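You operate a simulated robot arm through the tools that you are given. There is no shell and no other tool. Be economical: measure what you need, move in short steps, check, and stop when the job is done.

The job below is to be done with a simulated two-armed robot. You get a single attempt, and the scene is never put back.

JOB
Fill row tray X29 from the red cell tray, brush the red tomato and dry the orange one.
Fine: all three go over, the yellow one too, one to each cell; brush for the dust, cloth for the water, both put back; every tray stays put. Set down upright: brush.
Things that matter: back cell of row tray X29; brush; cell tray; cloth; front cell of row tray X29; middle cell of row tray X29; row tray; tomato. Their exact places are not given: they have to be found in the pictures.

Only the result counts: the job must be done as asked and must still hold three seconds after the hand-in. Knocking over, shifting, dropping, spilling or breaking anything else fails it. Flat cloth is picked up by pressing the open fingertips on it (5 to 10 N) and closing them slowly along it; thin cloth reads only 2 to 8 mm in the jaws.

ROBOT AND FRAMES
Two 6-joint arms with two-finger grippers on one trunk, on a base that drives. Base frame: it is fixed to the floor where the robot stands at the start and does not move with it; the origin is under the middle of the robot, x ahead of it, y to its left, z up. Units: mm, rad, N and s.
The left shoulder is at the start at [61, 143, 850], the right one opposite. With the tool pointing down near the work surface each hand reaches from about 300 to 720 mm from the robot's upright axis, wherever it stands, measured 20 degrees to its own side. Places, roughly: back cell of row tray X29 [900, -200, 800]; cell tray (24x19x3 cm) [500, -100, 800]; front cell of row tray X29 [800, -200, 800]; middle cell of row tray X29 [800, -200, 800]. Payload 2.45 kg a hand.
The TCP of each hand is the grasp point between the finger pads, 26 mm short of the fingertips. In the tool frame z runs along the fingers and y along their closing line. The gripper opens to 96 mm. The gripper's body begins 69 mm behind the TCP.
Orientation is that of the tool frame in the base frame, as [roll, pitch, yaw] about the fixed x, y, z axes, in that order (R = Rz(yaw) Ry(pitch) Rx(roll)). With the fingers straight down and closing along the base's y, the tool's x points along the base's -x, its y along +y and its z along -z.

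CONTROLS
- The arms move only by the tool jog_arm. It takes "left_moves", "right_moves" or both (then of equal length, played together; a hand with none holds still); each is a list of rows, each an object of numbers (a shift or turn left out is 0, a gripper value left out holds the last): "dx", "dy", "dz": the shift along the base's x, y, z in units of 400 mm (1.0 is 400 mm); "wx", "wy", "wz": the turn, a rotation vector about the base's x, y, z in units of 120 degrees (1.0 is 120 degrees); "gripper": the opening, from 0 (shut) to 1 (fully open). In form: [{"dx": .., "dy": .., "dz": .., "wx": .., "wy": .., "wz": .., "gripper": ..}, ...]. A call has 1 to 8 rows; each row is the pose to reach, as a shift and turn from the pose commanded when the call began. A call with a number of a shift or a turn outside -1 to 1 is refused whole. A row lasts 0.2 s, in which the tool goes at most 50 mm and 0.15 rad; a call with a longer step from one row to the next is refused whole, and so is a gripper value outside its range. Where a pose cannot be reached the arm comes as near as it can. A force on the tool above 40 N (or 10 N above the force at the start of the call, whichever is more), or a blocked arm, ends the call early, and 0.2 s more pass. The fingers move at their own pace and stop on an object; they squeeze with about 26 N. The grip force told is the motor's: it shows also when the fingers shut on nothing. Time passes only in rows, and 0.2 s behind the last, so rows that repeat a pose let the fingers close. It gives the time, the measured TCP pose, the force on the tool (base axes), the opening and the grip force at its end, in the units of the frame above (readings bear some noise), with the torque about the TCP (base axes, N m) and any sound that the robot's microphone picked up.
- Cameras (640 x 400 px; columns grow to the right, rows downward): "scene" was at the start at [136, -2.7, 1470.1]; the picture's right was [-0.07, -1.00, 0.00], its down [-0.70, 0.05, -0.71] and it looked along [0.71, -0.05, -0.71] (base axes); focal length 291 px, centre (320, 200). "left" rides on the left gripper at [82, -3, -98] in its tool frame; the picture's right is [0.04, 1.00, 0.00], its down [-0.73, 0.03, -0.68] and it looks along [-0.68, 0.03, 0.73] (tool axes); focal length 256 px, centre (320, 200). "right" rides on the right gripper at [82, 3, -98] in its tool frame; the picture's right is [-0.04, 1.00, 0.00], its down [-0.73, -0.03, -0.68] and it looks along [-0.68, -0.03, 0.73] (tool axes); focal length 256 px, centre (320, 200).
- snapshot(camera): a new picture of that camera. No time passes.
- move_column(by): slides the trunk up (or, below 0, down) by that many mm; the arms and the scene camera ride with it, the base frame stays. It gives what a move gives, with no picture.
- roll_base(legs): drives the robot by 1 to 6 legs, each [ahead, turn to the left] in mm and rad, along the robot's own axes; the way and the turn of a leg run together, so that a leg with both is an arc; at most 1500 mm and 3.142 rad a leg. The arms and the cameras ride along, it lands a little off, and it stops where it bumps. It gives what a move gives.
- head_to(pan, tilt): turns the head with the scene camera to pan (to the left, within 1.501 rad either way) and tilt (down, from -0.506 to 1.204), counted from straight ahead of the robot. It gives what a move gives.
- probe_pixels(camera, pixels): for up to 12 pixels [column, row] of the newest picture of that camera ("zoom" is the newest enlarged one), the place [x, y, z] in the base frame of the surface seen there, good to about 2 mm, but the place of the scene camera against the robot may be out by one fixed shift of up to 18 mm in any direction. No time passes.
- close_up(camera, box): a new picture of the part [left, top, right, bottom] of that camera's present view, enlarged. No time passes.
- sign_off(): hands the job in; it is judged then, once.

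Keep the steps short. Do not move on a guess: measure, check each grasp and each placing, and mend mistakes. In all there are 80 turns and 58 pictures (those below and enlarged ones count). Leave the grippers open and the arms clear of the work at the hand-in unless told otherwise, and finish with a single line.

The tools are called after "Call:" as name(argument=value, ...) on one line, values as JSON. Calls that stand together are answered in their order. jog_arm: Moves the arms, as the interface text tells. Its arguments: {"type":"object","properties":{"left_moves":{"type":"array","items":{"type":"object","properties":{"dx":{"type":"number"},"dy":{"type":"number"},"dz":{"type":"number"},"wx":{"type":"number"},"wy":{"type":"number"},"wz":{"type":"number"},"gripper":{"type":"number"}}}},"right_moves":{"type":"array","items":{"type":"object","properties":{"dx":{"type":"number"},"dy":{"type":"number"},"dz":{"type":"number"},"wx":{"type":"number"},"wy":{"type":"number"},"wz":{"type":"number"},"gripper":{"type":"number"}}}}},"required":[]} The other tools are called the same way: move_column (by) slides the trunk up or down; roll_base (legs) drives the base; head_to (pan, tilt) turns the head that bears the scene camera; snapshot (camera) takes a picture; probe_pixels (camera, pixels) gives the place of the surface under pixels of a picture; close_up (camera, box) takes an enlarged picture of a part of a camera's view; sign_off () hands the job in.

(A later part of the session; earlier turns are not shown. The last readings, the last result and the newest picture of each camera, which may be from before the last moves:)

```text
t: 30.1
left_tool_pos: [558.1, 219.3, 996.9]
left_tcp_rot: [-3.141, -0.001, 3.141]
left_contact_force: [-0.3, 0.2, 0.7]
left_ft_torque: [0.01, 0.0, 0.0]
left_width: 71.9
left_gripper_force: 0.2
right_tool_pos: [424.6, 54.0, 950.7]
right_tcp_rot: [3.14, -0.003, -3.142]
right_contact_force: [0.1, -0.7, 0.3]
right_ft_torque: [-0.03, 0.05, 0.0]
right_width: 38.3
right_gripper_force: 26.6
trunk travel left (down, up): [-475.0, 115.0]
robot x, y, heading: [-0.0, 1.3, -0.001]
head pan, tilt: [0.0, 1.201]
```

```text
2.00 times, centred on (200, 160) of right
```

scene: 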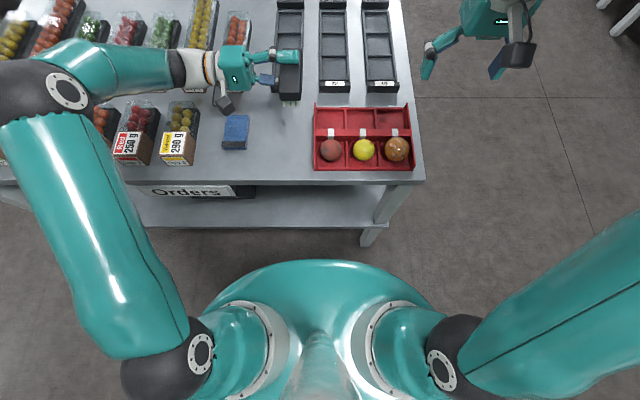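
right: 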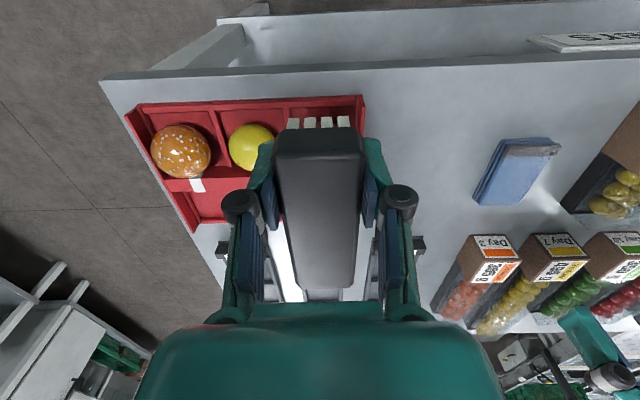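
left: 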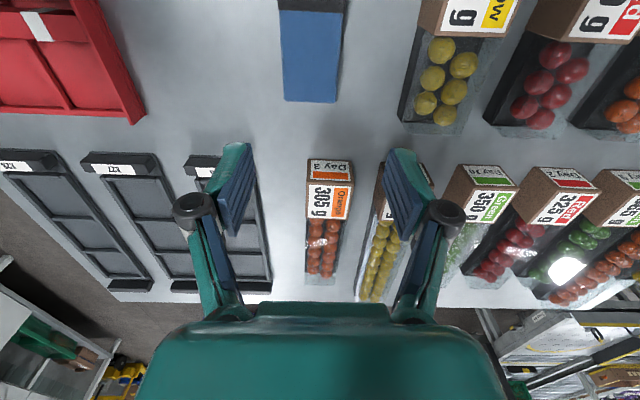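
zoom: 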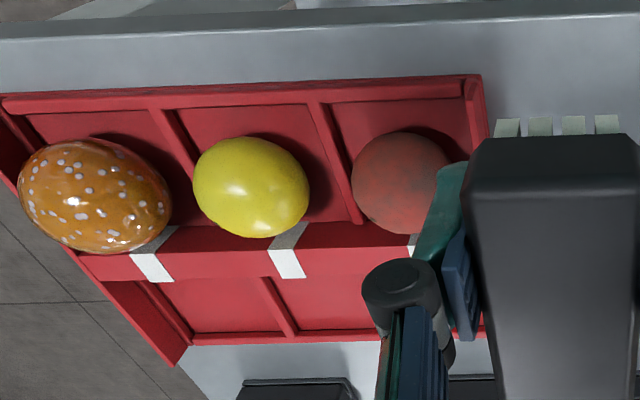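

Call:
jog_arm(right_moves=[{"dy": 0.1, "dx": -0.05}, {"dy": 0.1, "dx": -0.1}])

Call:
close_up(camera="right", box=[120, 60, 320, 185])

Call:
probe_pixels(camera="zoom", pixels=[[320, 200], [100, 200], [200, 200], [400, 200], [500, 200], [550, 200], [450, 150], [450, 250], [300, 300], [350, 350]])

```text
t: 30.7
left_tool_pos: [557.9, 218.5, 996.6]
left_tcp_rot: [-3.141, -0.001, -3.141]
left_contact_force: [0.2, -0.5, 0.5]
left_ft_torque: [0.02, 0.02, 0.0]
left_width: 72.0
left_gripper_force: 0.1
right_tool_pos: [383.9, 93.9, 951.0]
right_tcp_rot: [3.138, 0.0, 3.14]
right_contact_force: [-0.5, -0.3, 0.2]
right_ft_torque: [0.02, 0.0, 0.01]
right_width: 38.4
right_gripper_force: 26.0
trunk travel left (down, up): [-475.0, 115.0]
robot x, y, heading: [1.9, 5.0, -0.002]
head pan, tilt: [0.0, 1.201]
```

```text
3.20 times, centred on (220, 122) of right
```

zoom: 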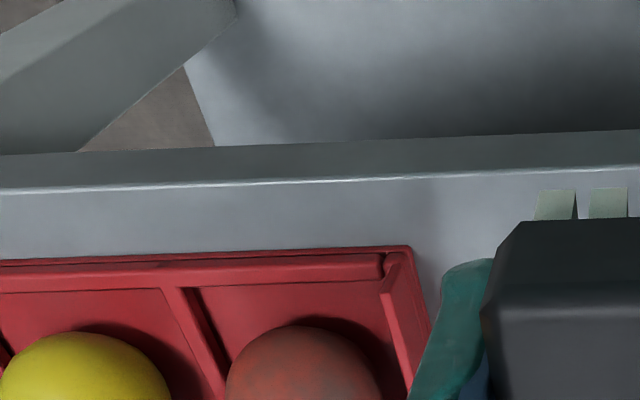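

```text
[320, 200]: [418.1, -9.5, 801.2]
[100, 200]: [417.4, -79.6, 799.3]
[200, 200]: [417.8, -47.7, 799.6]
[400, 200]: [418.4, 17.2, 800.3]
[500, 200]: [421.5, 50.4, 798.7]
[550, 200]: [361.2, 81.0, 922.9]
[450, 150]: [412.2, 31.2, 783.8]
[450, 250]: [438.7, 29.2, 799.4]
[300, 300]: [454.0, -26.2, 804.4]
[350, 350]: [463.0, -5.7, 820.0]
```

Call:
close_up(camera="right", box=[140, 140, 300, 240])

Call:
probe_pixels(camera="zoom", pixels=[[210, 100], [210, 130], [170, 120], [260, 120], [210, 70], [210, 180], [150, 140], [300, 140]])

```text
4.00 times, centred on (220, 190) of right
```

zoom: 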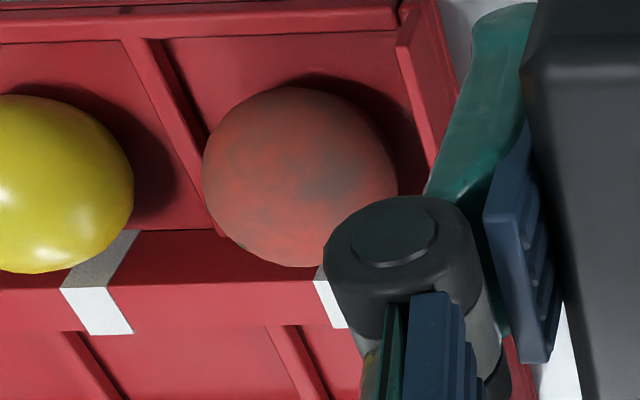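

```text
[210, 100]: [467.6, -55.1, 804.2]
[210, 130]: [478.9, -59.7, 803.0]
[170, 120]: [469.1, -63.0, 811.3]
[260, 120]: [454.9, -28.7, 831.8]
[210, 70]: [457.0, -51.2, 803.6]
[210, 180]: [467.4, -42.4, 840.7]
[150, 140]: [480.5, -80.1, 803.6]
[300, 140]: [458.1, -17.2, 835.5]
```

The red is still dusty and has settled back at about (480, -28). I will stroke nearer the fingers, where the lever arm is small, with longer strokes. First I hover and touch.

Call:
jog_arm(right_moves=[{"dx": 0.06, "dy": -0.1}, {"dx": 0.12, "dy": -0.2}, {"dx": 0.1875, "dy": -0.3}, {"dx": 0.1875, "dy": -0.305, "dz": -0.1}, {"dx": 0.1875, "dy": -0.305, "dz": -0.165}, {"dx": 0.1875, "dy": -0.305, "dz": -0.1725}, {"dx": 0.1875, "dy": -0.305, "dz": -0.1775}, {"dx": 0.1875, "dy": -0.305, "dz": -0.1825}])

```text
t: 32.5
left_tool_pos: [557.0, 219.0, 996.5]
left_tcp_rot: [3.141, 0.0, 3.141]
left_contact_force: [-0.1, -1.2, 0.5]
left_ft_torque: [0.0, 0.0, -0.02]
left_width: 72.1
left_gripper_force: 0.1
right_tool_pos: [460.1, -27.9, 878.8]
right_tcp_rot: [3.14, 0.001, -3.141]
right_contact_force: [-0.4, -0.5, 3.8]
right_ft_torque: [-0.02, -0.02, -0.02]
right_width: 38.5
right_gripper_force: 26.0
trunk travel left (down, up): [-475.0, 115.0]
robot x, y, heading: [-5.0, -3.7, -0.002]
head pan, tilt: [0.0, 1.201]
```

Contact at 3.8 N with almost no torque. I press 1 mm more and stroke ±24 mm.

Call:
jog_arm(right_moves=[{"dx": 0.03, "dz": -0.0025}, {"dx": 0.06, "dz": -0.0025}, {"dx": 0.02, "dz": -0.0025}, {"dx": -0.02, "dz": -0.0025}, {"dx": -0.06, "dz": -0.0025}, {"dx": -0.02, "dz": -0.0025}, {"dx": 0.03, "dz": -0.0025}, {"dx": 0.06, "dz": -0.0025}])

Call:
jog_arm(right_moves=[{"dx": -0.04}, {"dx": -0.08}, {"dx": -0.12}, {"dx": -0.08}, {"dx": -0.04}, {"dx": 0.0}, {"dx": -0.04}, {"dx": -0.06}])

Call:
jog_arm(right_moves=[{"dz": 0.08}, {"dz": 0.15, "dx": -0.04}, {"dz": 0.2, "dx": -0.1, "dy": 0.1}, {"dz": 0.2, "dx": -0.15, "dy": 0.2}, {"dz": 0.2, "dx": -0.17, "dy": 0.3}, {"dz": 0.2, "dx": -0.17, "dy": 0.3}])

Call:
close_up(camera="right", box=[120, 100, 320, 225])

```text
t: 34.3
left_tool_pos: [557.7, 219.5, 995.8]
left_tcp_rot: [-3.141, -0.002, -3.141]
left_contact_force: [-0.2, -0.1, 0.0]
left_ft_torque: [-0.03, 0.02, 0.02]
left_width: 72.2
left_gripper_force: 0.0
right_tool_pos: [483.4, -27.2, 876.2]
right_tcp_rot: [-3.141, -0.001, -3.142]
right_contact_force: [0.2, 0.0, -0.2]
right_ft_torque: [0.0, 0.01, 0.03]
right_width: 38.3
right_gripper_force: 25.9
trunk travel left (down, up): [-475.0, 115.0]
robot x, y, heading: [2.2, 0.8, 0.002]
head pan, tilt: [0.0, 1.201]
```

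```text
t: 36.1
left_tool_pos: [558.8, 219.2, 997.4]
left_tcp_rot: [3.141, -0.003, -3.142]
left_contact_force: [-0.3, -0.2, 0.5]
left_ft_torque: [-0.03, 0.01, -0.03]
left_width: 71.8
left_gripper_force: 0.0
right_tool_pos: [459.7, -27.4, 877.6]
right_tcp_rot: [-3.14, 0.001, 3.141]
right_contact_force: [-0.3, -0.3, 0.2]
right_ft_torque: [-0.02, 0.01, 0.01]
right_width: 38.2
right_gripper_force: 26.2
trunk travel left (down, up): [-475.0, 115.0]
robot x, y, heading: [-0.8, -1.9, 0.0]
head pan, tilt: [0.0, 1.201]
```

```text
refused: row 3 steps farther than a row can; nothing moved
```

```text
3.20 times, centred on (220, 162) of right
```

zoom: 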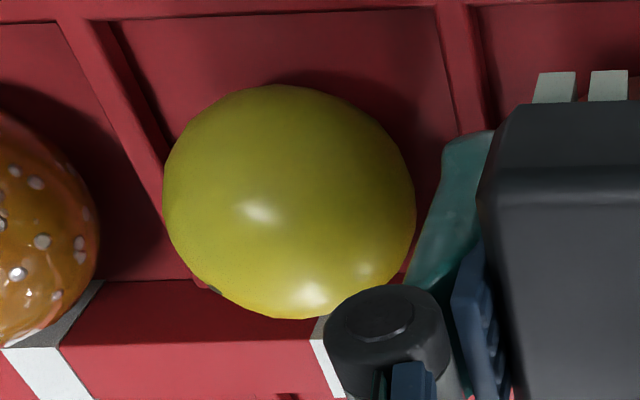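

Contact was lost again after the strokes. I raise the hand and move it aside properly to look at the tomato and at the brush in the grip.

Call:
jog_arm(right_moves=[{"dz": 0.08}, {"dz": 0.16}, {"dz": 0.24}, {"dz": 0.26, "dy": 0.1}, {"dz": 0.26, "dy": 0.2}, {"dz": 0.26, "dy": 0.3}, {"dz": 0.26, "dy": 0.35, "dx": -0.05}, {"dz": 0.26, "dy": 0.35, "dx": -0.05}])

Call:
snapshot(camera="right")

```text
t: 37.9
left_tool_pos: [557.7, 218.9, 996.4]
left_tcp_rot: [3.141, -0.003, 3.141]
left_contact_force: [1.1, -0.2, 0.4]
left_ft_torque: [-0.02, 0.01, 0.03]
left_width: 72.2
left_gripper_force: 0.0
right_tool_pos: [441.4, 113.1, 981.8]
right_tcp_rot: [-3.14, -0.001, 3.138]
right_contact_force: [0.0, 0.3, -0.1]
right_ft_torque: [-0.01, 0.07, -0.02]
right_width: 38.3
right_gripper_force: 26.1
trunk travel left (down, up): [-475.0, 115.0]
robot x, y, heading: [1.7, 3.8, 0.002]
head pan, tilt: [0.0, 1.201]
```

```text
23 pictures are left
```

right: 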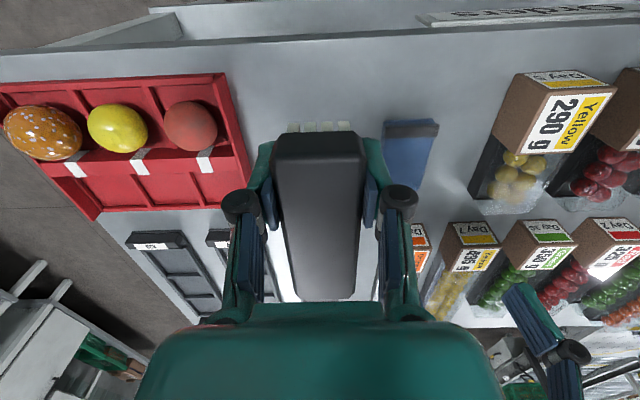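

Call:
close_up(camera="right", box=[0, 70, 240, 220])

Call:
probe_pixels(camera="right", pixels=[[318, 135], [300, 150], [340, 150], [318, 200], [300, 280], [340, 280], [300, 128], [345, 126], [191, 120], [191, 110], [191, 135]])

```text
2.67 times, centred on (120, 145) of right
```

zoom: 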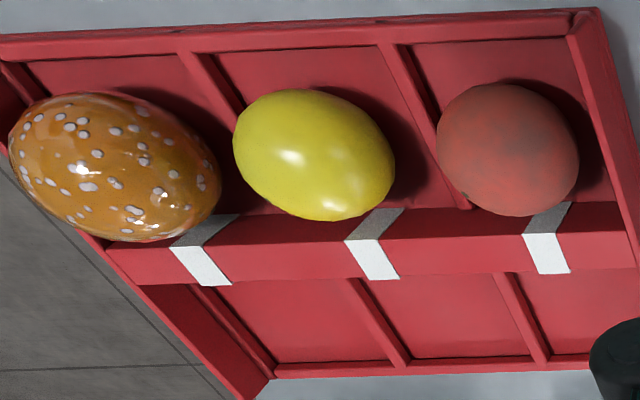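

```text
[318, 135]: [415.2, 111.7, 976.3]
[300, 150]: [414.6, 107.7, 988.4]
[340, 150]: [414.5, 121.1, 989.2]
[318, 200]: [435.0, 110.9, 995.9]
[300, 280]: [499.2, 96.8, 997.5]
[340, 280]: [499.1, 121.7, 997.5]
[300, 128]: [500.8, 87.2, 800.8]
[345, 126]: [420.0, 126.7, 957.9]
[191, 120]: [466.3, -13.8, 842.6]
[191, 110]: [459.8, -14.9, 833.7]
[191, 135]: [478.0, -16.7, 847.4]
```

The brush slid up about 3.5 mm in the grip (bristle ends are now 28 mm below the TCP). The dust on the red tomato is visibly fainter, so the strokes work. I go back down for more.

Call:
jog_arm(right_moves=[{"dx": 0.02, "dy": -0.115}, {"dx": 0.04, "dy": -0.23}, {"dx": 0.05, "dy": -0.3525, "dz": 0.0}, {"dx": 0.05, "dy": -0.3525, "dz": -0.1}, {"dx": 0.05, "dy": -0.3525, "dz": -0.2}, {"dx": 0.05, "dy": -0.3525, "dz": -0.255}, {"dx": 0.05, "dy": -0.3525, "dz": -0.26}, {"dx": 0.05, "dy": -0.3525, "dz": -0.2625}])

```text
t: 39.7
left_tool_pos: [557.6, 219.6, 996.3]
left_tcp_rot: [3.141, 0.002, -3.141]
left_contact_force: [0.3, 0.2, 0.9]
left_ft_torque: [0.02, 0.0, -0.01]
left_width: 71.9
left_gripper_force: 0.1
right_tool_pos: [459.9, -29.4, 876.2]
right_tcp_rot: [-3.142, 0.0, 3.141]
right_contact_force: [0.8, -0.1, -0.3]
right_ft_torque: [-0.01, 0.01, 0.01]
right_width: 38.1
right_gripper_force: 26.2
trunk travel left (down, up): [-475.0, 115.0]
robot x, y, heading: [3.4, -0.6, -0.002]
head pan, tilt: [0.0, 1.201]
```

No contact yet. I stroke while lowering by small amounts.

Call:
jog_arm(right_moves=[{"dx": 0.03, "dz": -0.002}, {"dx": 0.05, "dz": -0.004}, {"dx": 0.01, "dz": -0.005}, {"dx": -0.03, "dz": -0.006}, {"dx": -0.05, "dz": -0.007}, {"dx": -0.01, "dz": -0.008}, {"dx": 0.03, "dz": -0.009}, {"dx": 0.0, "dz": -0.01}])

Call:
jog_arm(right_moves=[{"dx": 0.04, "dz": -0.001}, {"dx": 0.06, "dz": -0.002}, {"dx": 0.02, "dz": -0.003}, {"dx": -0.02, "dz": -0.004}, {"dx": -0.06, "dz": -0.005}, {"dx": -0.02, "dz": -0.006}, {"dx": 0.02, "dz": -0.007}, {"dx": 0.0, "dz": -0.0075}])

```text
t: 41.5
left_tool_pos: [556.0, 219.8, 999.1]
left_tcp_rot: [3.141, -0.001, 3.141]
left_contact_force: [-0.4, 0.3, 0.7]
left_ft_torque: [0.01, -0.02, 0.03]
left_width: 71.9
left_gripper_force: 0.2
right_tool_pos: [458.4, -28.3, 873.6]
right_tcp_rot: [3.141, 0.002, -3.141]
right_contact_force: [2.6, 0.0, 19.8]
right_ft_torque: [0.06, -0.4, 0.0]
right_width: 38.4
right_gripper_force: 26.4
trunk travel left (down, up): [-475.0, 115.0]
robot x, y, heading: [-0.9, 0.4, 0.005]
head pan, tilt: [0.0, 1.201]
```

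```text
t: 43.3
left_tool_pos: [556.7, 219.2, 997.4]
left_tcp_rot: [-3.142, 0.001, -3.141]
left_contact_force: [-0.6, -0.2, 0.3]
left_ft_torque: [0.01, 0.02, 0.03]
left_width: 72.0
left_gripper_force: 0.1
right_tool_pos: [460.7, -29.3, 871.1]
right_tcp_rot: [3.138, 0.002, 3.14]
right_contact_force: [3.1, 0.7, 17.0]
right_ft_torque: [0.07, -0.37, 0.01]
right_width: 38.3
right_gripper_force: 25.9
trunk travel left (down, up): [-475.0, 115.0]
robot x, y, heading: [-1.2, 1.4, 0.003]
head pan, tilt: [0.0, 1.201]
```

17 to 20 N is more than I want. I ease off by 1.5 mm and keep stroking lightly.

Call:
jog_arm(right_moves=[{"dz": 0.004}, {"dx": 0.04, "dz": 0.004}, {"dx": 0.06, "dz": 0.004}, {"dx": 0.02, "dz": 0.004}, {"dx": -0.02, "dz": 0.004}, {"dx": -0.06, "dz": 0.004}, {"dx": -0.02, "dz": 0.004}, {"dx": 0.0, "dz": 0.004}])

Call:
jog_arm(right_moves=[{"dz": 0.09}, {"dz": 0.18}, {"dz": 0.27}, {"dz": 0.27, "dy": 0.1}, {"dz": 0.27, "dy": 0.2}, {"dz": 0.27, "dy": 0.3}, {"dz": 0.27, "dy": 0.36}, {"dz": 0.27, "dy": 0.36}])

Call:
close_up(camera="right", box=[0, 40, 400, 290])

```text
t: 45.1
left_tool_pos: [557.6, 218.5, 996.9]
left_tcp_rot: [3.141, -0.001, -3.141]
left_contact_force: [0.7, 0.1, 0.7]
left_ft_torque: [0.03, 0.0, 0.01]
left_width: 72.1
left_gripper_force: 0.0
right_tool_pos: [460.2, -28.4, 870.5]
right_tcp_rot: [3.141, -0.001, -3.141]
right_contact_force: [-0.8, 0.2, 0.7]
right_ft_torque: [-0.02, -0.01, -0.03]
right_width: 38.2
right_gripper_force: 25.9
trunk travel left (down, up): [-475.0, 115.0]
robot x, y, heading: [-4.3, 2.6, -0.002]
head pan, tilt: [0.0, 1.201]
```

```text
t: 46.9
left_tool_pos: [557.1, 220.2, 997.4]
left_tcp_rot: [3.141, 0.001, 3.141]
left_contact_force: [0.0, -0.3, 1.0]
left_ft_torque: [-0.03, -0.01, 0.01]
left_width: 71.7
left_gripper_force: 0.1
right_tool_pos: [460.9, 114.4, 979.4]
right_tcp_rot: [3.138, 0.001, 3.139]
right_contact_force: [-0.6, 0.5, 0.2]
right_ft_torque: [0.02, 0.04, 0.01]
right_width: 37.8
right_gripper_force: 26.0
trunk travel left (down, up): [-475.0, 115.0]
robot x, y, heading: [-1.9, -2.6, -0.001]
head pan, tilt: [0.0, 1.201]
```

```text
1.60 times, centred on (200, 165) of right
```

zoom: 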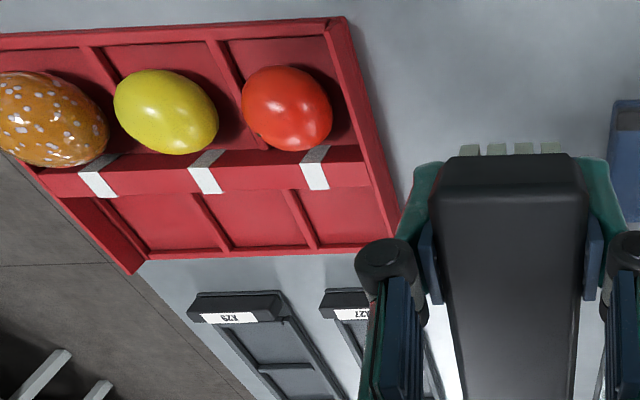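

The red tomato is clean and shiny. Before returning the brush to its home (centre 537, 92.5) I measure how it sits in the grip.

Call:
probe_pixels(camera="zoom", pixels=[[460, 195], [560, 195], [510, 175], [510, 250], [510, 380], [470, 380], [560, 380], [447, 195], [577, 195], [515, 155]])

```text
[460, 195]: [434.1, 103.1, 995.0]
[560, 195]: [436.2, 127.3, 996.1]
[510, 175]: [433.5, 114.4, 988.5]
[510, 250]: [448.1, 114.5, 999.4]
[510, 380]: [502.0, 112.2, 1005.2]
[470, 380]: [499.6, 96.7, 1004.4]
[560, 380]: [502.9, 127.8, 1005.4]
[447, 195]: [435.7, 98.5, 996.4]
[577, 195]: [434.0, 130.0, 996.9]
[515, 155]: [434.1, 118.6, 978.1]
```

The brush is pitched 6° nose-up and sits deeper in the grip. I tilt the hand by +6° about y to level it, carry it home, and lower until the fingertips are just above the table.

Call:
jog_arm(right_moves=[{"dx": 0.045, "dy": -0.02, "wy": 0.017}, {"dx": 0.09, "dy": -0.04, "wy": 0.034}, {"dx": 0.1325, "dy": -0.056, "wy": 0.051}, {"dx": 0.1325, "dy": -0.056, "wy": 0.051, "dz": -0.1}, {"dx": 0.1325, "dy": -0.056, "wy": 0.051, "dz": -0.2}, {"dx": 0.1325, "dy": -0.056, "wy": 0.051, "dz": -0.29}, {"dx": 0.1325, "dy": -0.056, "wy": 0.051, "dz": -0.34}, {"dx": 0.1325, "dy": -0.056, "wy": 0.051, "dz": -0.35}])

Call:
jog_arm(right_moves=[{"dz": -0.01}, {"dz": -0.0175}, {"dz": -0.023}, {"dz": -0.023}])

Call:
snapshot(camera="right")

```text
t: 48.7
left_tool_pos: [556.9, 220.1, 996.2]
left_tcp_rot: [-3.141, 0.001, -3.141]
left_contact_force: [-0.7, -1.1, 0.2]
left_ft_torque: [-0.03, -0.02, -0.02]
left_width: 72.2
left_gripper_force: 0.1
right_tool_pos: [513.5, 93.1, 838.9]
right_tcp_rot: [3.141, -0.108, -3.141]
right_contact_force: [0.3, -0.2, 0.3]
right_ft_torque: [-0.03, -0.02, -0.01]
right_width: 37.9
right_gripper_force: 26.4
trunk travel left (down, up): [-475.0, 115.0]
robot x, y, heading: [-3.4, -2.6, -0.0]
head pan, tilt: [0.0, 1.201]
```

```text
t: 49.7
left_tool_pos: [556.2, 220.4, 996.8]
left_tcp_rot: [3.141, -0.001, -3.14]
left_contact_force: [0.7, 0.0, 0.5]
left_ft_torque: [0.02, 0.06, 0.02]
left_width: 72.1
left_gripper_force: 0.0
right_tool_pos: [512.5, 92.0, 829.2]
right_tcp_rot: [-3.141, -0.108, -3.14]
right_contact_force: [0.5, 0.3, -0.3]
right_ft_torque: [-0.02, 0.03, -0.03]
right_width: 37.9
right_gripper_force: 26.0
trunk travel left (down, up): [-475.0, 115.0]
robot x, y, heading: [-0.1, -1.1, -0.001]
head pan, tilt: [0.0, 1.201]
```

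```text
20 pictures are left
```

right: 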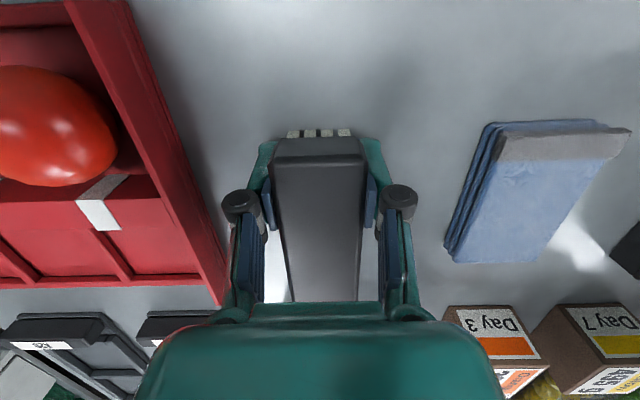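

Call:
probe_pixels(camera="right", pixels=[[318, 145], [300, 172], [340, 172], [318, 200], [318, 280], [278, 160], [362, 160], [295, 133], [345, 132]])

```text
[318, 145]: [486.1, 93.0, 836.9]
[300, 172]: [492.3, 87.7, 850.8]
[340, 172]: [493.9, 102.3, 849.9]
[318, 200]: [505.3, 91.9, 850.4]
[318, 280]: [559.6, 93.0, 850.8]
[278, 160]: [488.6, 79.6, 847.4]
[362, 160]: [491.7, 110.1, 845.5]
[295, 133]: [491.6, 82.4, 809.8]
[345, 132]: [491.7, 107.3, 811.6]
```

The brush is level and centred, 6 mm above its rest. I lower 1.5 mm more and release gently.

Call:
jog_arm(right_moves=[{"dz": -0.004}, {"dz": -0.004, "gripper": 0.42}, {"dz": -0.004, "gripper": 0.44}, {"dz": -0.004, "gripper": 0.5}, {"dz": -0.004, "gripper": 0.65}, {"dz": -0.004, "gripper": 0.65}])

Call:
jog_arm(right_moves=[{"dz": 0.04}, {"dz": 0.12}, {"dz": 0.24, "wy": -0.025}, {"dz": 0.35, "wy": -0.051}, {"dz": 0.4, "dx": -0.05, "dy": -0.1, "wy": -0.051, "gripper": 1}, {"dz": 0.4, "dx": -0.05, "dy": -0.2, "wy": -0.051, "gripper": 1}, {"dz": 0.4, "dx": -0.05, "dy": -0.3, "wy": -0.051, "gripper": 1}, {"dz": 0.4, "dx": -0.05, "dy": -0.4, "wy": -0.051, "gripper": 1}])

Call:
snapshot(camera="right")

```text
t: 51.1
left_tool_pos: [558.6, 219.5, 997.0]
left_tcp_rot: [-3.141, 0.0, -3.141]
left_contact_force: [0.3, -0.5, -0.8]
left_ft_torque: [0.01, -0.02, 0.0]
left_width: 72.1
left_gripper_force: 0.1
right_tool_pos: [512.9, 92.9, 827.3]
right_tcp_rot: [3.141, -0.109, -3.14]
right_contact_force: [0.7, -0.4, 0.1]
right_ft_torque: [0.01, 0.0, 0.02]
right_width: 62.4
right_gripper_force: 0.1
trunk travel left (down, up): [-475.0, 115.0]
robot x, y, heading: [0.4, 2.0, -0.004]
head pan, tilt: [0.0, 1.201]
```

```text
t: 52.9
left_tool_pos: [557.2, 219.5, 997.0]
left_tcp_rot: [3.141, 0.0, -3.141]
left_contact_force: [0.0, 0.3, -0.1]
left_ft_torque: [0.0, 0.02, 0.01]
left_width: 71.8
left_gripper_force: 0.1
right_tool_pos: [493.9, -67.1, 987.5]
right_tcp_rot: [3.142, -0.001, -3.139]
right_contact_force: [0.6, 0.2, 0.3]
right_ft_torque: [0.03, 0.01, 0.0]
right_width: 96.1
right_gripper_force: 0.1
trunk travel left (down, up): [-475.0, 115.0]
robot x, y, heading: [1.1, 2.2, 0.005]
head pan, tilt: [0.0, 1.201]
```

```text
19 pictures are left
```

right: 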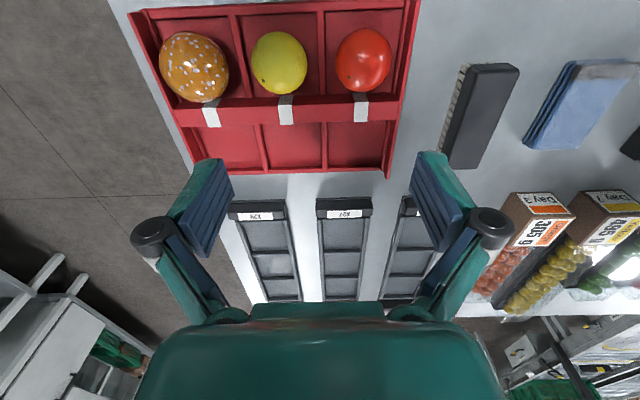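

The brush stands upright at its home. Next is the cloth: the left hand moves to view it.

Call:
jog_arm(left_moves=[{"dx": -0.06, "dy": -0.012, "gripper": 0.8}, {"dx": -0.12, "dy": -0.025, "gripper": 0.8}, {"dx": -0.12, "dy": -0.025, "gripper": 0.8}])

Call:
snapshot(camera="left")

```text
t: 53.7
left_tool_pos: [509.5, 208.5, 996.6]
left_tcp_rot: [-3.141, 0.001, 3.141]
left_contact_force: [0.6, 0.2, -0.2]
left_ft_torque: [0.03, 0.0, 0.0]
left_width: 76.8
left_gripper_force: 0.2
right_tool_pos: [493.3, -67.7, 987.0]
right_tcp_rot: [-3.141, -0.003, -3.141]
right_contact_force: [-0.2, 0.8, -0.7]
right_ft_torque: [0.0, 0.01, 0.03]
right_width: 96.3
right_gripper_force: 0.0
trunk travel left (down, up): [-475.0, 115.0]
robot x, y, heading: [3.6, -0.7, -0.003]
head pan, tilt: [0.0, 1.201]
```

```text
18 pictures are left
```

left: 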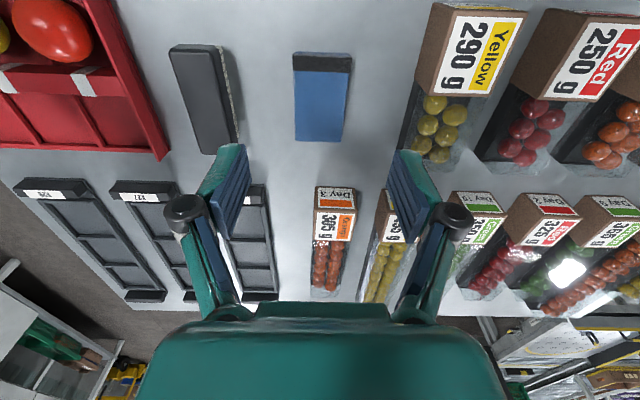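

Call:
probe_pixels(camera="left", pixels=[[297, 58], [348, 62], [300, 100], [344, 100], [300, 132], [338, 132], [320, 138], [320, 56], [200, 60], [205, 140], [190, 100], [225, 100]])

```text
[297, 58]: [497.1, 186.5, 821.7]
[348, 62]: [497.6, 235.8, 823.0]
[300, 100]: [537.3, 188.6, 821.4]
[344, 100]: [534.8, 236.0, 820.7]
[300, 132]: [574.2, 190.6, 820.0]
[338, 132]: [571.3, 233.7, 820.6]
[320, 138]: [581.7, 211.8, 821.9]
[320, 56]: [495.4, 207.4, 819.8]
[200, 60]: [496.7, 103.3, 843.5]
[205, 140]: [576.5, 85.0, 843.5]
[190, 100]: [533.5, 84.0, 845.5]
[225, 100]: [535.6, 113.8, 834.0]
```

The brush top reads z 843.5, as at the start. The cloth is a folded pad at x 494 to 584, y 185 to 238, top z 821. I grip it at (522, 211) with the fingertips near the table.

Call:
jog_arm(left_moves=[{"dx": 0.035, "dy": 0.0025, "dz": -0.12}, {"dx": 0.035, "dy": 0.0025, "dz": -0.24}, {"dx": 0.035, "dy": 0.0025, "dz": -0.34}, {"dx": 0.035, "dy": 0.0025, "dz": -0.4}, {"dx": 0.035, "dy": 0.0025, "dz": -0.4225}, {"dx": 0.035, "dy": 0.0025, "dz": -0.4225, "gripper": 0.4}, {"dx": 0.035, "dy": 0.0025, "dz": -0.4225, "gripper": 0.4}, {"dx": 0.035, "dy": 0.0025, "dz": -0.4225, "gripper": 0.4}])

```text
t: 55.5
left_tool_pos: [522.1, 210.3, 827.7]
left_tcp_rot: [-3.142, -0.003, 3.141]
left_contact_force: [0.1, 1.1, 0.4]
left_ft_torque: [0.01, 0.03, 0.0]
left_width: 57.0
left_gripper_force: 25.8
right_tool_pos: [493.8, -66.3, 987.8]
right_tcp_rot: [3.14, 0.002, 3.141]
right_contact_force: [-0.3, 0.7, -0.7]
right_ft_torque: [0.03, 0.02, -0.01]
right_width: 96.1
right_gripper_force: 0.2
trunk travel left (down, up): [-475.0, 115.0]
robot x, y, heading: [1.7, 0.8, -0.0]
head pan, tilt: [0.0, 1.201]
```

It stopped at 57 mm with full force. I lift slowly.

Call:
jog_arm(left_moves=[{"gripper": 0}, {"gripper": 0, "dz": 0.02}, {"gripper": 0, "dz": 0.06}, {"gripper": 0, "dz": 0.12}, {"gripper": 0, "dz": 0.18}, {"gripper": 0, "dz": 0.24}, {"gripper": 0, "dz": 0.28}, {"gripper": 0, "dz": 0.28}])

Call:
snapshot(camera="left")

```text
t: 57.3
left_tool_pos: [523.5, 209.5, 939.9]
left_tcp_rot: [-3.141, -0.002, 3.141]
left_contact_force: [0.1, 0.3, -0.9]
left_ft_torque: [0.01, 0.03, -0.02]
left_width: 56.8
left_gripper_force: 26.4
right_tool_pos: [494.1, -66.9, 987.8]
right_tcp_rot: [3.141, -0.001, -3.141]
right_contact_force: [0.1, 1.3, 0.5]
right_ft_torque: [0.02, 0.02, -0.01]
right_width: 96.0
right_gripper_force: 0.0
trunk travel left (down, up): [-475.0, 115.0]
robot x, y, heading: [2.1, -2.7, 0.003]
head pan, tilt: [0.0, 1.201]
```

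```text
17 pictures are left
```

left: 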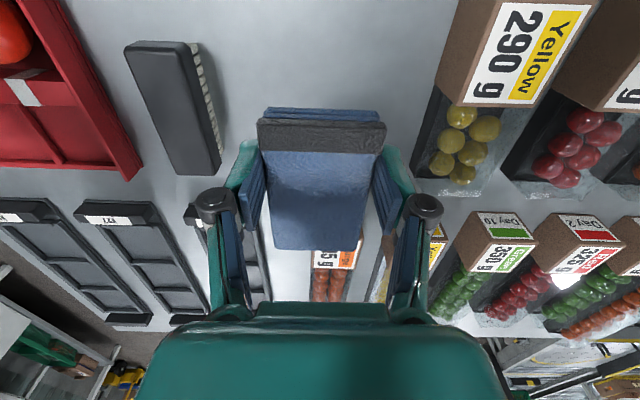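

The cloth is held well. The orange tomato is computed at (479, -184), about 62 mm wide. I move the right hand out of the way and carry the cloth over.

Call:
jog_arm(left_moves=[{"dx": -0.02, "dy": -0.06}, {"dx": -0.04, "dy": -0.16}, {"dx": -0.06, "dy": -0.26}, {"dx": -0.08, "dy": -0.36}, {"dx": -0.1, "dy": -0.46}, {"dx": -0.12, "dy": -0.56}, {"dx": -0.14, "dy": -0.66}, {"dx": -0.16, "dy": -0.76}], right_moves=[{"dy": -0.1, "dz": 0.04}, {"dy": -0.22, "dz": 0.08}, {"dy": -0.34, "dz": 0.12}, {"dy": -0.46, "dz": 0.16}, {"dy": -0.58, "dz": 0.2}, {"dy": -0.68, "dz": 0.22}, {"dy": -0.78, "dz": 0.25}, {"dy": -0.85, "dz": 0.25}])

Call:
jog_arm(left_moves=[{"dx": -0.02, "dy": -0.1}, {"dx": -0.0375, "dy": -0.2225}, {"dx": -0.0375, "dy": -0.2225}])

Call:
snapshot(camera="left")

```text
refused: row 2 steps farther than a row can; nothing moved
```

```text
t: 58.1
left_tool_pos: [507.3, 121.5, 939.9]
left_tcp_rot: [3.141, 0.001, -3.14]
left_contact_force: [-0.8, -0.3, -0.2]
left_ft_torque: [-0.01, 0.01, -0.03]
left_width: 57.3
left_gripper_force: 25.7
right_tool_pos: [494.2, -66.3, 987.1]
right_tcp_rot: [3.141, 0.0, -3.141]
right_contact_force: [0.7, -0.3, -0.5]
right_ft_torque: [-0.01, -0.03, 0.01]
right_width: 95.8
right_gripper_force: 0.0
trunk travel left (down, up): [-475.0, 115.0]
robot x, y, heading: [-3.7, 1.0, 0.002]
head pan, tilt: [0.0, 1.201]
```

```text
16 pictures are left
```

left: 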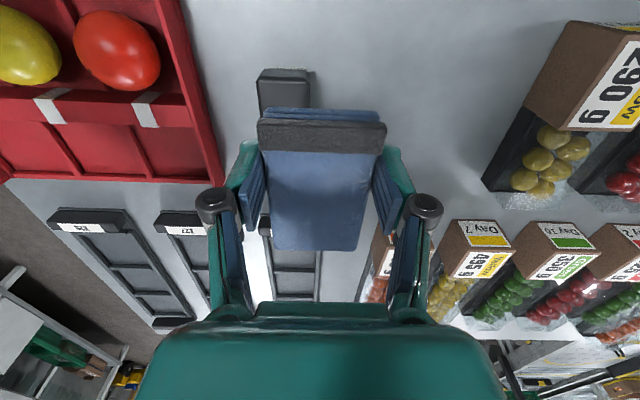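

One call was refused for a step that was too long, so the left hand is only at y≈121. I re-send with smaller steps, the right hand moving clear at the same time.

Call:
jog_arm(left_moves=[{"dx": -0.02, "dy": -0.03}, {"dx": -0.04, "dy": -0.13}, {"dx": -0.06, "dy": -0.24}, {"dx": -0.08, "dy": -0.35}, {"dx": -0.1, "dy": -0.46}, {"dx": -0.12, "dy": -0.57}, {"dx": -0.14, "dy": -0.67}, {"dx": -0.1575, "dy": -0.764}], right_moves=[{"dy": -0.11, "dz": 0.03}, {"dy": -0.22, "dz": 0.06}, {"dy": -0.33, "dz": 0.09}, {"dy": -0.44, "dz": 0.12}, {"dy": -0.55, "dz": 0.15}, {"dy": -0.66, "dz": 0.18}, {"dy": -0.77, "dz": 0.21}, {"dy": -0.85, "dz": 0.24}])

Call:
snapshot(camera="left")

```text
t: 60.1
left_tool_pos: [495.5, -130.3, 992.7]
left_tcp_rot: [-3.043, 0.044, -3.0]
left_contact_force: [-0.2, -0.1, -0.1]
left_ft_torque: [0.0, 0.03, -0.01]
left_width: 57.1
left_gripper_force: 26.1
right_tool_pos: [492.9, -407.6, 1084.2]
right_tcp_rot: [3.142, -0.004, -3.14]
right_contact_force: [0.2, 0.7, 0.0]
right_ft_torque: [-0.05, 0.03, 0.03]
right_width: 96.1
right_gripper_force: 0.1
trunk travel left (down, up): [-475.0, 115.0]
robot x, y, heading: [-1.7, 2.0, 0.003]
head pan, tilt: [0.0, 1.201]
stopped in row 8 (left hand): the arm was blocked; the commanded pose is now the measured one
```

```text
15 pictures are left
```

left: 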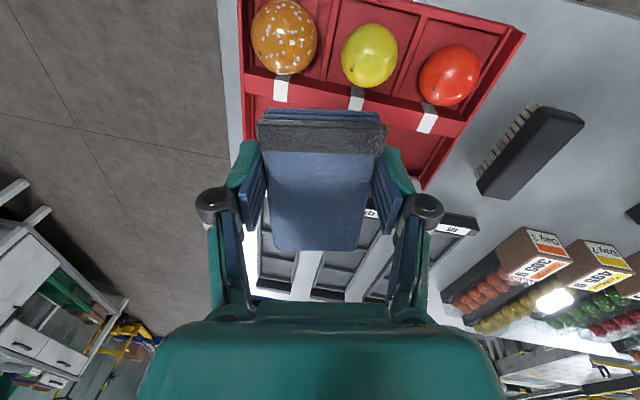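

The left arm meets its limit reaching across (it is tipped a little). I turn the base right by 0.5 rad, so the orange tomato lies well within the left hand's range.

Call:
roll_base(legs=[[0, -0.5]])

```text
t: 62.1
left_tool_pos: [388.7, -344.8, 1010.2]
left_tcp_rot: [-3.021, 0.056, 2.82]
left_contact_force: [0.3, -0.1, 0.0]
left_ft_torque: [0.02, 0.0, 0.0]
left_width: 57.0
left_gripper_force: 26.1
right_tool_pos: [235.3, -594.7, 1086.2]
right_tcp_rot: [-3.142, -0.002, 2.642]
right_contact_force: [0.4, 0.8, -0.3]
right_ft_torque: [0.0, 0.03, -0.01]
right_width: 96.2
right_gripper_force: 0.0
trunk travel left (down, up): [-475.0, 115.0]
robot x, y, heading: [8.5, 22.6, -0.502]
head pan, tilt: [0.0, 1.201]
```

Now I level the left hand (rotation vector about (0.130, 0.036, 0.322) rad) and move it to hover with the cloth's free end over the orange tomato.

Call:
jog_arm(left_moves=[{"wx": 0.02, "wy": 0.005, "wz": 0.05, "dx": 0.03, "dy": 0.08}, {"wx": 0.04, "wy": 0.011, "wz": 0.1, "dx": 0.06, "dy": 0.16}, {"wx": 0.062, "wy": 0.017, "wz": 0.1535, "dx": 0.09, "dy": 0.24}, {"wx": 0.062, "wy": 0.017, "wz": 0.1535, "dx": 0.12, "dy": 0.32}, {"wx": 0.062, "wy": 0.017, "wz": 0.1535, "dx": 0.138, "dy": 0.402}, {"wx": 0.062, "wy": 0.017, "wz": 0.1535, "dx": 0.138, "dy": 0.402, "dz": -0.1}, {"wx": 0.062, "wy": 0.017, "wz": 0.1535, "dx": 0.138, "dy": 0.402, "dz": -0.2}, {"wx": 0.062, "wy": 0.017, "wz": 0.1535, "dx": 0.138, "dy": 0.402, "dz": -0.2}])

Call:
snapshot(camera="left")

```text
t: 63.9
left_tool_pos: [442.9, -184.3, 930.0]
left_tcp_rot: [-3.141, 0.002, 3.139]
left_contact_force: [0.4, 0.1, -0.2]
left_ft_torque: [0.02, -0.03, 0.0]
left_width: 57.3
left_gripper_force: 25.8
right_tool_pos: [234.0, -592.9, 1084.7]
right_tcp_rot: [-3.141, 0.0, 2.641]
right_contact_force: [0.4, 0.1, 0.2]
right_ft_torque: [0.01, 0.0, -0.02]
right_width: 96.2
right_gripper_force: 0.0
trunk travel left (down, up): [-475.0, 115.0]
robot x, y, heading: [8.7, 23.7, -0.504]
head pan, tilt: [0.0, 1.201]
```

```text
14 pictures are left
```

left: 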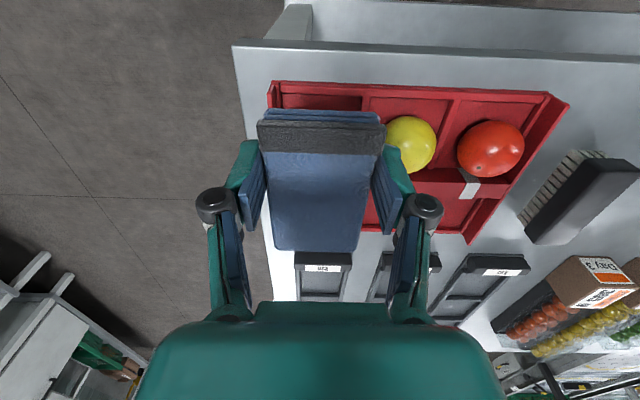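

Level now. I check that the base frame still agrees, by probing known tray and table points.

Call:
probe_pixels(camera="left", pixels=[[555, 98], [272, 85], [410, 140], [491, 145], [550, 92], [600, 200], [320, 190], [320, 240], [320, 165]])

```text
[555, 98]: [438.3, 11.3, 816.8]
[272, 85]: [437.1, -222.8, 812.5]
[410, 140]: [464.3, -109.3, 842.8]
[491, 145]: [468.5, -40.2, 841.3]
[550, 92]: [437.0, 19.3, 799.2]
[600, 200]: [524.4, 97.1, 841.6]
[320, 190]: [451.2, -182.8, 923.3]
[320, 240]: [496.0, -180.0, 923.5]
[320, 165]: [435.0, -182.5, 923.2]
```

The frame agrees, and the cloth is level (bottom 28.5 mm below the TCP). I shift 22 mm ahead so contact falls near the grip, and lower gently.

Call:
jog_arm(left_moves=[{"dx": 0.055, "dz": -0.05}, {"dx": 0.055, "dz": -0.09}, {"dx": 0.055, "dz": -0.095}, {"dx": 0.055, "dz": -0.0985}, {"dx": 0.055, "dz": -0.102}, {"dx": 0.055, "dz": -0.105}])

```text
t: 65.3
left_tool_pos: [466.4, -182.1, 887.5]
left_tcp_rot: [3.14, 0.001, 3.139]
left_contact_force: [-0.6, -0.1, -0.5]
left_ft_torque: [-0.03, 0.02, -0.01]
left_width: 57.0
left_gripper_force: 25.7
right_tool_pos: [235.2, -593.2, 1085.8]
right_tcp_rot: [3.14, -0.001, 2.642]
right_contact_force: [-0.1, 0.7, -0.6]
right_ft_torque: [0.02, -0.01, -0.01]
right_width: 96.0
right_gripper_force: 0.0
trunk travel left (down, up): [-475.0, 115.0]
robot x, y, heading: [12.3, 24.6, -0.507]
head pan, tilt: [0.0, 1.201]
```

No contact yet. I go down 4 mm in small steps.

Call:
jog_arm(left_moves=[{"dz": -0.0025}, {"dz": -0.005}, {"dz": -0.0075}, {"dz": -0.01}, {"dz": -0.01}])

```text
t: 66.5
left_tool_pos: [466.0, -184.4, 884.0]
left_tcp_rot: [3.141, 0.0, 3.138]
left_contact_force: [0.3, -0.3, 0.2]
left_ft_torque: [-0.03, 0.02, -0.03]
left_width: 56.8
left_gripper_force: 26.1
right_tool_pos: [235.2, -593.5, 1084.6]
right_tcp_rot: [3.141, -0.002, 2.643]
right_contact_force: [1.0, -0.3, -0.4]
right_ft_torque: [-0.01, 0.01, 0.05]
right_width: 96.4
right_gripper_force: 0.1
trunk travel left (down, up): [-475.0, 115.0]
robot x, y, heading: [10.5, 22.2, -0.506]
head pan, tilt: [0.0, 1.201]
```

Call:
jog_arm(left_moves=[{"dz": -0.0025}, {"dz": -0.005}, {"dz": -0.0075}, {"dz": -0.0075}])

```text
t: 67.5
left_tool_pos: [465.5, -182.2, 881.4]
left_tcp_rot: [-3.139, 0.002, 3.14]
left_contact_force: [0.1, -0.2, 7.7]
left_ft_torque: [0.01, -0.17, -0.02]
left_width: 57.0
left_gripper_force: 26.0
right_tool_pos: [234.0, -593.9, 1084.3]
right_tcp_rot: [3.14, 0.001, 2.643]
right_contact_force: [-0.5, -0.1, -0.5]
right_ft_torque: [0.02, 0.0, 0.0]
right_width: 96.0
right_gripper_force: 0.0
trunk travel left (down, up): [-475.0, 115.0]
robot x, y, heading: [8.7, 22.2, -0.503]
head pan, tilt: [0.0, 1.201]
```

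Contact at 7.7 N. I wipe with strokes along x.

Call:
jog_arm(left_moves=[{"dx": 0.03}, {"dx": 0.05}, {"dx": 0.01, "dz": -0.001}, {"dx": -0.03, "dz": -0.001}, {"dx": -0.05, "dz": -0.001}, {"dx": -0.01, "dz": -0.002}, {"dx": 0.03, "dz": -0.002}, {"dx": 0.0, "dz": -0.002}])

Call:
jog_arm(left_moves=[{"dx": 0.03, "dz": -0.001}, {"dx": 0.05, "dz": -0.001}, {"dx": 0.01, "dz": -0.002}, {"dx": -0.03, "dz": -0.002}, {"dx": -0.05, "dz": -0.003}, {"dx": -0.01, "dz": -0.003}, {"dx": 0.03, "dz": -0.004}, {"dx": 0.0, "dz": -0.004}])

```text
t: 69.3
left_tool_pos: [466.4, -182.3, 878.9]
left_tcp_rot: [3.141, 0.0, 3.138]
left_contact_force: [1.4, -0.1, 3.0]
left_ft_torque: [0.01, -0.08, 0.01]
left_width: 56.7
left_gripper_force: 25.7
right_tool_pos: [234.9, -593.8, 1085.3]
right_tcp_rot: [-3.142, -0.003, 2.643]
right_contact_force: [-0.6, -0.1, 0.1]
right_ft_torque: [0.05, 0.0, -0.02]
right_width: 96.0
right_gripper_force: 0.0
trunk travel left (down, up): [-475.0, 115.0]
robot x, y, heading: [7.6, 19.4, -0.506]
head pan, tilt: [0.0, 1.201]
```

```text
t: 71.1
left_tool_pos: [465.7, -184.0, 879.5]
left_tcp_rot: [-3.14, 0.004, 3.14]
left_contact_force: [3.1, 0.3, 15.6]
left_ft_torque: [0.05, -0.2, 0.02]
left_width: 57.1
left_gripper_force: 26.4
right_tool_pos: [233.1, -591.7, 1086.3]
right_tcp_rot: [-3.142, 0.0, 2.642]
right_contact_force: [0.1, -0.4, 0.0]
right_ft_torque: [0.0, -0.01, 0.06]
right_width: 96.0
right_gripper_force: 0.0
trunk travel left (down, up): [-475.0, 115.0]
robot x, y, heading: [5.3, 22.4, -0.506]
head pan, tilt: [0.0, 1.201]
```

The force is 15.6 N, so I ease 1 mm and do one more stroke set, then lift and look.

Call:
jog_arm(left_moves=[{"dx": 0.03, "dz": 0.002}, {"dx": 0.05, "dz": 0.002}, {"dx": 0.01, "dz": 0.002}, {"dx": -0.03, "dz": 0.002}, {"dx": -0.05, "dz": 0.001}, {"dx": -0.01, "dz": 0.001}, {"dx": 0.03, "dz": 0.001}, {"dx": 0.0, "dz": 0.001}])

Call:
jog_arm(left_moves=[{"dz": 0.08}, {"dz": 0.16}, {"dz": 0.24}, {"dy": 0.1, "dz": 0.26}, {"dy": 0.2, "dz": 0.26}, {"dy": 0.3, "dz": 0.26}, {"dy": 0.35, "dz": 0.26}, {"dy": 0.35, "dz": 0.26}])

Call:
snapshot(camera="left")

```text
t: 72.9
left_tool_pos: [466.4, -183.2, 878.6]
left_tcp_rot: [-3.14, 0.0, 3.141]
left_contact_force: [0.0, 0.1, -0.2]
left_ft_torque: [0.0, -0.03, 0.0]
left_width: 57.1
left_gripper_force: 26.1
right_tool_pos: [233.5, -593.4, 1085.4]
right_tcp_rot: [3.141, 0.001, 2.642]
right_contact_force: [-0.1, 0.4, 0.6]
right_ft_torque: [0.0, -0.01, 0.02]
right_width: 96.0
right_gripper_force: 0.0
trunk travel left (down, up): [-475.0, 115.0]
robot x, y, heading: [7.3, 22.4, -0.504]
head pan, tilt: [0.0, 1.201]
```

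```text
t: 74.7
left_tool_pos: [464.6, -42.1, 983.2]
left_tcp_rot: [-3.141, 0.001, 3.139]
left_contact_force: [0.0, 0.5, 0.5]
left_ft_torque: [0.01, 0.0, -0.01]
left_width: 57.2
left_gripper_force: 25.9
right_tool_pos: [235.1, -593.4, 1085.7]
right_tcp_rot: [-3.141, -0.002, 2.641]
right_contact_force: [-0.3, -0.6, 0.2]
right_ft_torque: [0.01, -0.03, -0.04]
right_width: 95.8
right_gripper_force: 0.1
trunk travel left (down, up): [-475.0, 115.0]
robot x, y, heading: [6.3, 26.9, -0.499]
head pan, tilt: [0.0, 1.201]
```

```text
13 pictures are left
```

left: 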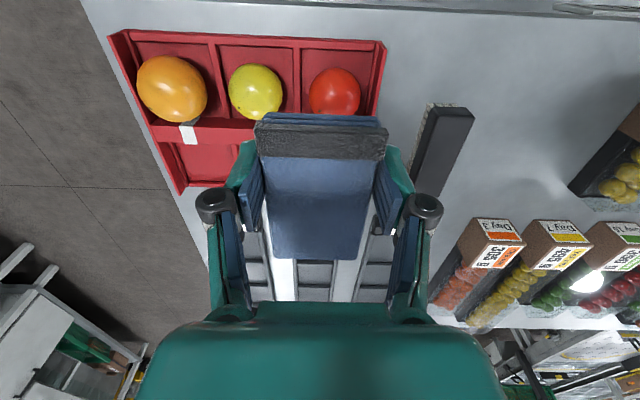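

The orange tomato is dry, with no drops left. I check how the cloth sits in the grip before returning it to its home.

Call:
probe_pixels(camera="left", pixels=[[320, 170], [320, 200], [320, 250], [270, 170], [370, 170], [320, 150], [165, 90], [256, 92], [334, 92]])

Call:
jog_arm(left_moves=[{"dx": 0.02, "dy": 0.1}, {"dx": 0.04, "dy": 0.2}, {"dx": 0.06, "dy": 0.3}, {"dx": 0.08, "dy": 0.4}, {"dx": 0.1, "dy": 0.5}, {"dx": 0.12, "dy": 0.58}, {"dx": 0.1425, "dy": 0.63}, {"dx": 0.1425, "dy": 0.63}])

```text
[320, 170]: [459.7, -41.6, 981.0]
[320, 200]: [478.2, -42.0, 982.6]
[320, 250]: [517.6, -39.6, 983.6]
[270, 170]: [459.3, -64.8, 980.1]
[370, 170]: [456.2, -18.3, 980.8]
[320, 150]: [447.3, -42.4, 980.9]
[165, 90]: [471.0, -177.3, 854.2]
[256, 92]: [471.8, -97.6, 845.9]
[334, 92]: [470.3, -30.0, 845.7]
```

```text
t: 76.5
left_tool_pos: [522.5, 210.2, 983.4]
left_tcp_rot: [-3.139, 0.002, 3.141]
left_contact_force: [-0.1, 0.1, -1.8]
left_ft_torque: [0.02, -0.01, 0.04]
left_width: 57.0
left_gripper_force: 25.5
right_tool_pos: [234.7, -592.6, 1084.8]
right_tcp_rot: [3.142, 0.0, 2.643]
right_contact_force: [-0.9, 0.5, -0.3]
right_ft_torque: [0.03, -0.04, -0.03]
right_width: 96.0
right_gripper_force: 0.0
trunk travel left (down, up): [-475.0, 115.0]
robot x, y, heading: [7.6, 19.4, -0.504]
head pan, tilt: [0.0, 1.201]
```

The cloth slid up about 6 mm and tilts 2°. I lower to just above the table with that small correction, then release gently.

Call:
jog_arm(left_moves=[{"dz": -0.1, "wy": 0.009}, {"dz": -0.2, "wy": 0.018}, {"dz": -0.3, "wy": 0.018}, {"dz": -0.36, "wy": 0.018}, {"dz": -0.38, "wy": 0.018}, {"dz": -0.3875, "wy": 0.018}, {"dz": -0.3875, "wy": 0.018}])

Call:
jog_arm(left_moves=[{"gripper": 0.6}, {"gripper": 0.62}, {"gripper": 0.7}, {"gripper": 0.8}, {"gripper": 0.8}])

Call:
jog_arm(left_moves=[{"dz": 0.06}, {"dz": 0.16}, {"dz": 0.26, "wy": -0.018}, {"dz": 0.36, "wy": -0.018}, {"dz": 0.45, "dx": -0.05, "wy": -0.018, "gripper": 1}])

Call:
snapshot(camera="left")

```text
t: 78.1
left_tool_pos: [522.6, 209.7, 828.2]
left_tcp_rot: [-3.141, -0.036, 3.14]
left_contact_force: [1.0, 0.9, -0.5]
left_ft_torque: [0.03, 0.0, 0.01]
left_width: 56.9
left_gripper_force: 26.3
right_tool_pos: [234.0, -594.0, 1085.8]
right_tcp_rot: [-3.141, -0.001, 2.643]
right_contact_force: [0.2, 0.1, -1.1]
right_ft_torque: [-0.01, -0.01, -0.01]
right_width: 95.9
right_gripper_force: 0.1
trunk travel left (down, up): [-475.0, 115.0]
robot x, y, heading: [10.0, 21.6, -0.506]
head pan, tilt: [0.0, 1.201]
```

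```text
t: 79.3
left_tool_pos: [524.2, 209.4, 828.8]
left_tcp_rot: [-3.14, -0.037, 3.141]
left_contact_force: [-0.2, -0.2, 0.5]
left_ft_torque: [-0.02, 0.0, 0.0]
left_width: 76.9
left_gripper_force: 0.1
right_tool_pos: [235.8, -592.9, 1084.2]
right_tcp_rot: [-3.141, 0.0, 2.641]
right_contact_force: [0.3, -0.1, 0.0]
right_ft_torque: [0.0, 0.0, 0.02]
right_width: 96.1
right_gripper_force: 0.1
trunk travel left (down, up): [-475.0, 115.0]
robot x, y, heading: [10.0, 21.9, -0.503]
head pan, tilt: [0.0, 1.201]
```

```text
t: 80.5
left_tool_pos: [501.5, 209.3, 1008.7]
left_tcp_rot: [-3.139, 0.002, 3.139]
left_contact_force: [-0.6, 0.8, -0.1]
left_ft_torque: [0.0, -0.07, 0.01]
left_width: 96.2
left_gripper_force: 0.0
right_tool_pos: [233.7, -592.8, 1085.6]
right_tcp_rot: [3.141, 0.002, 2.641]
right_contact_force: [0.0, -1.7, 0.8]
right_ft_torque: [0.01, 0.0, 0.03]
right_width: 95.8
right_gripper_force: 0.1
trunk travel left (down, up): [-475.0, 115.0]
robot x, y, heading: [12.6, 22.6, -0.5]
head pan, tilt: [0.0, 1.201]
```

```text
12 pictures are left
```

left: 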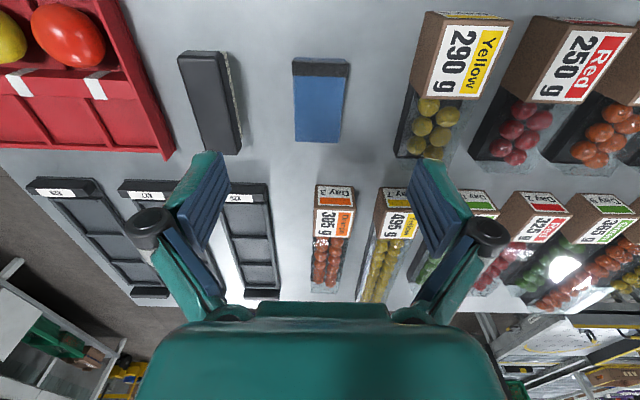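

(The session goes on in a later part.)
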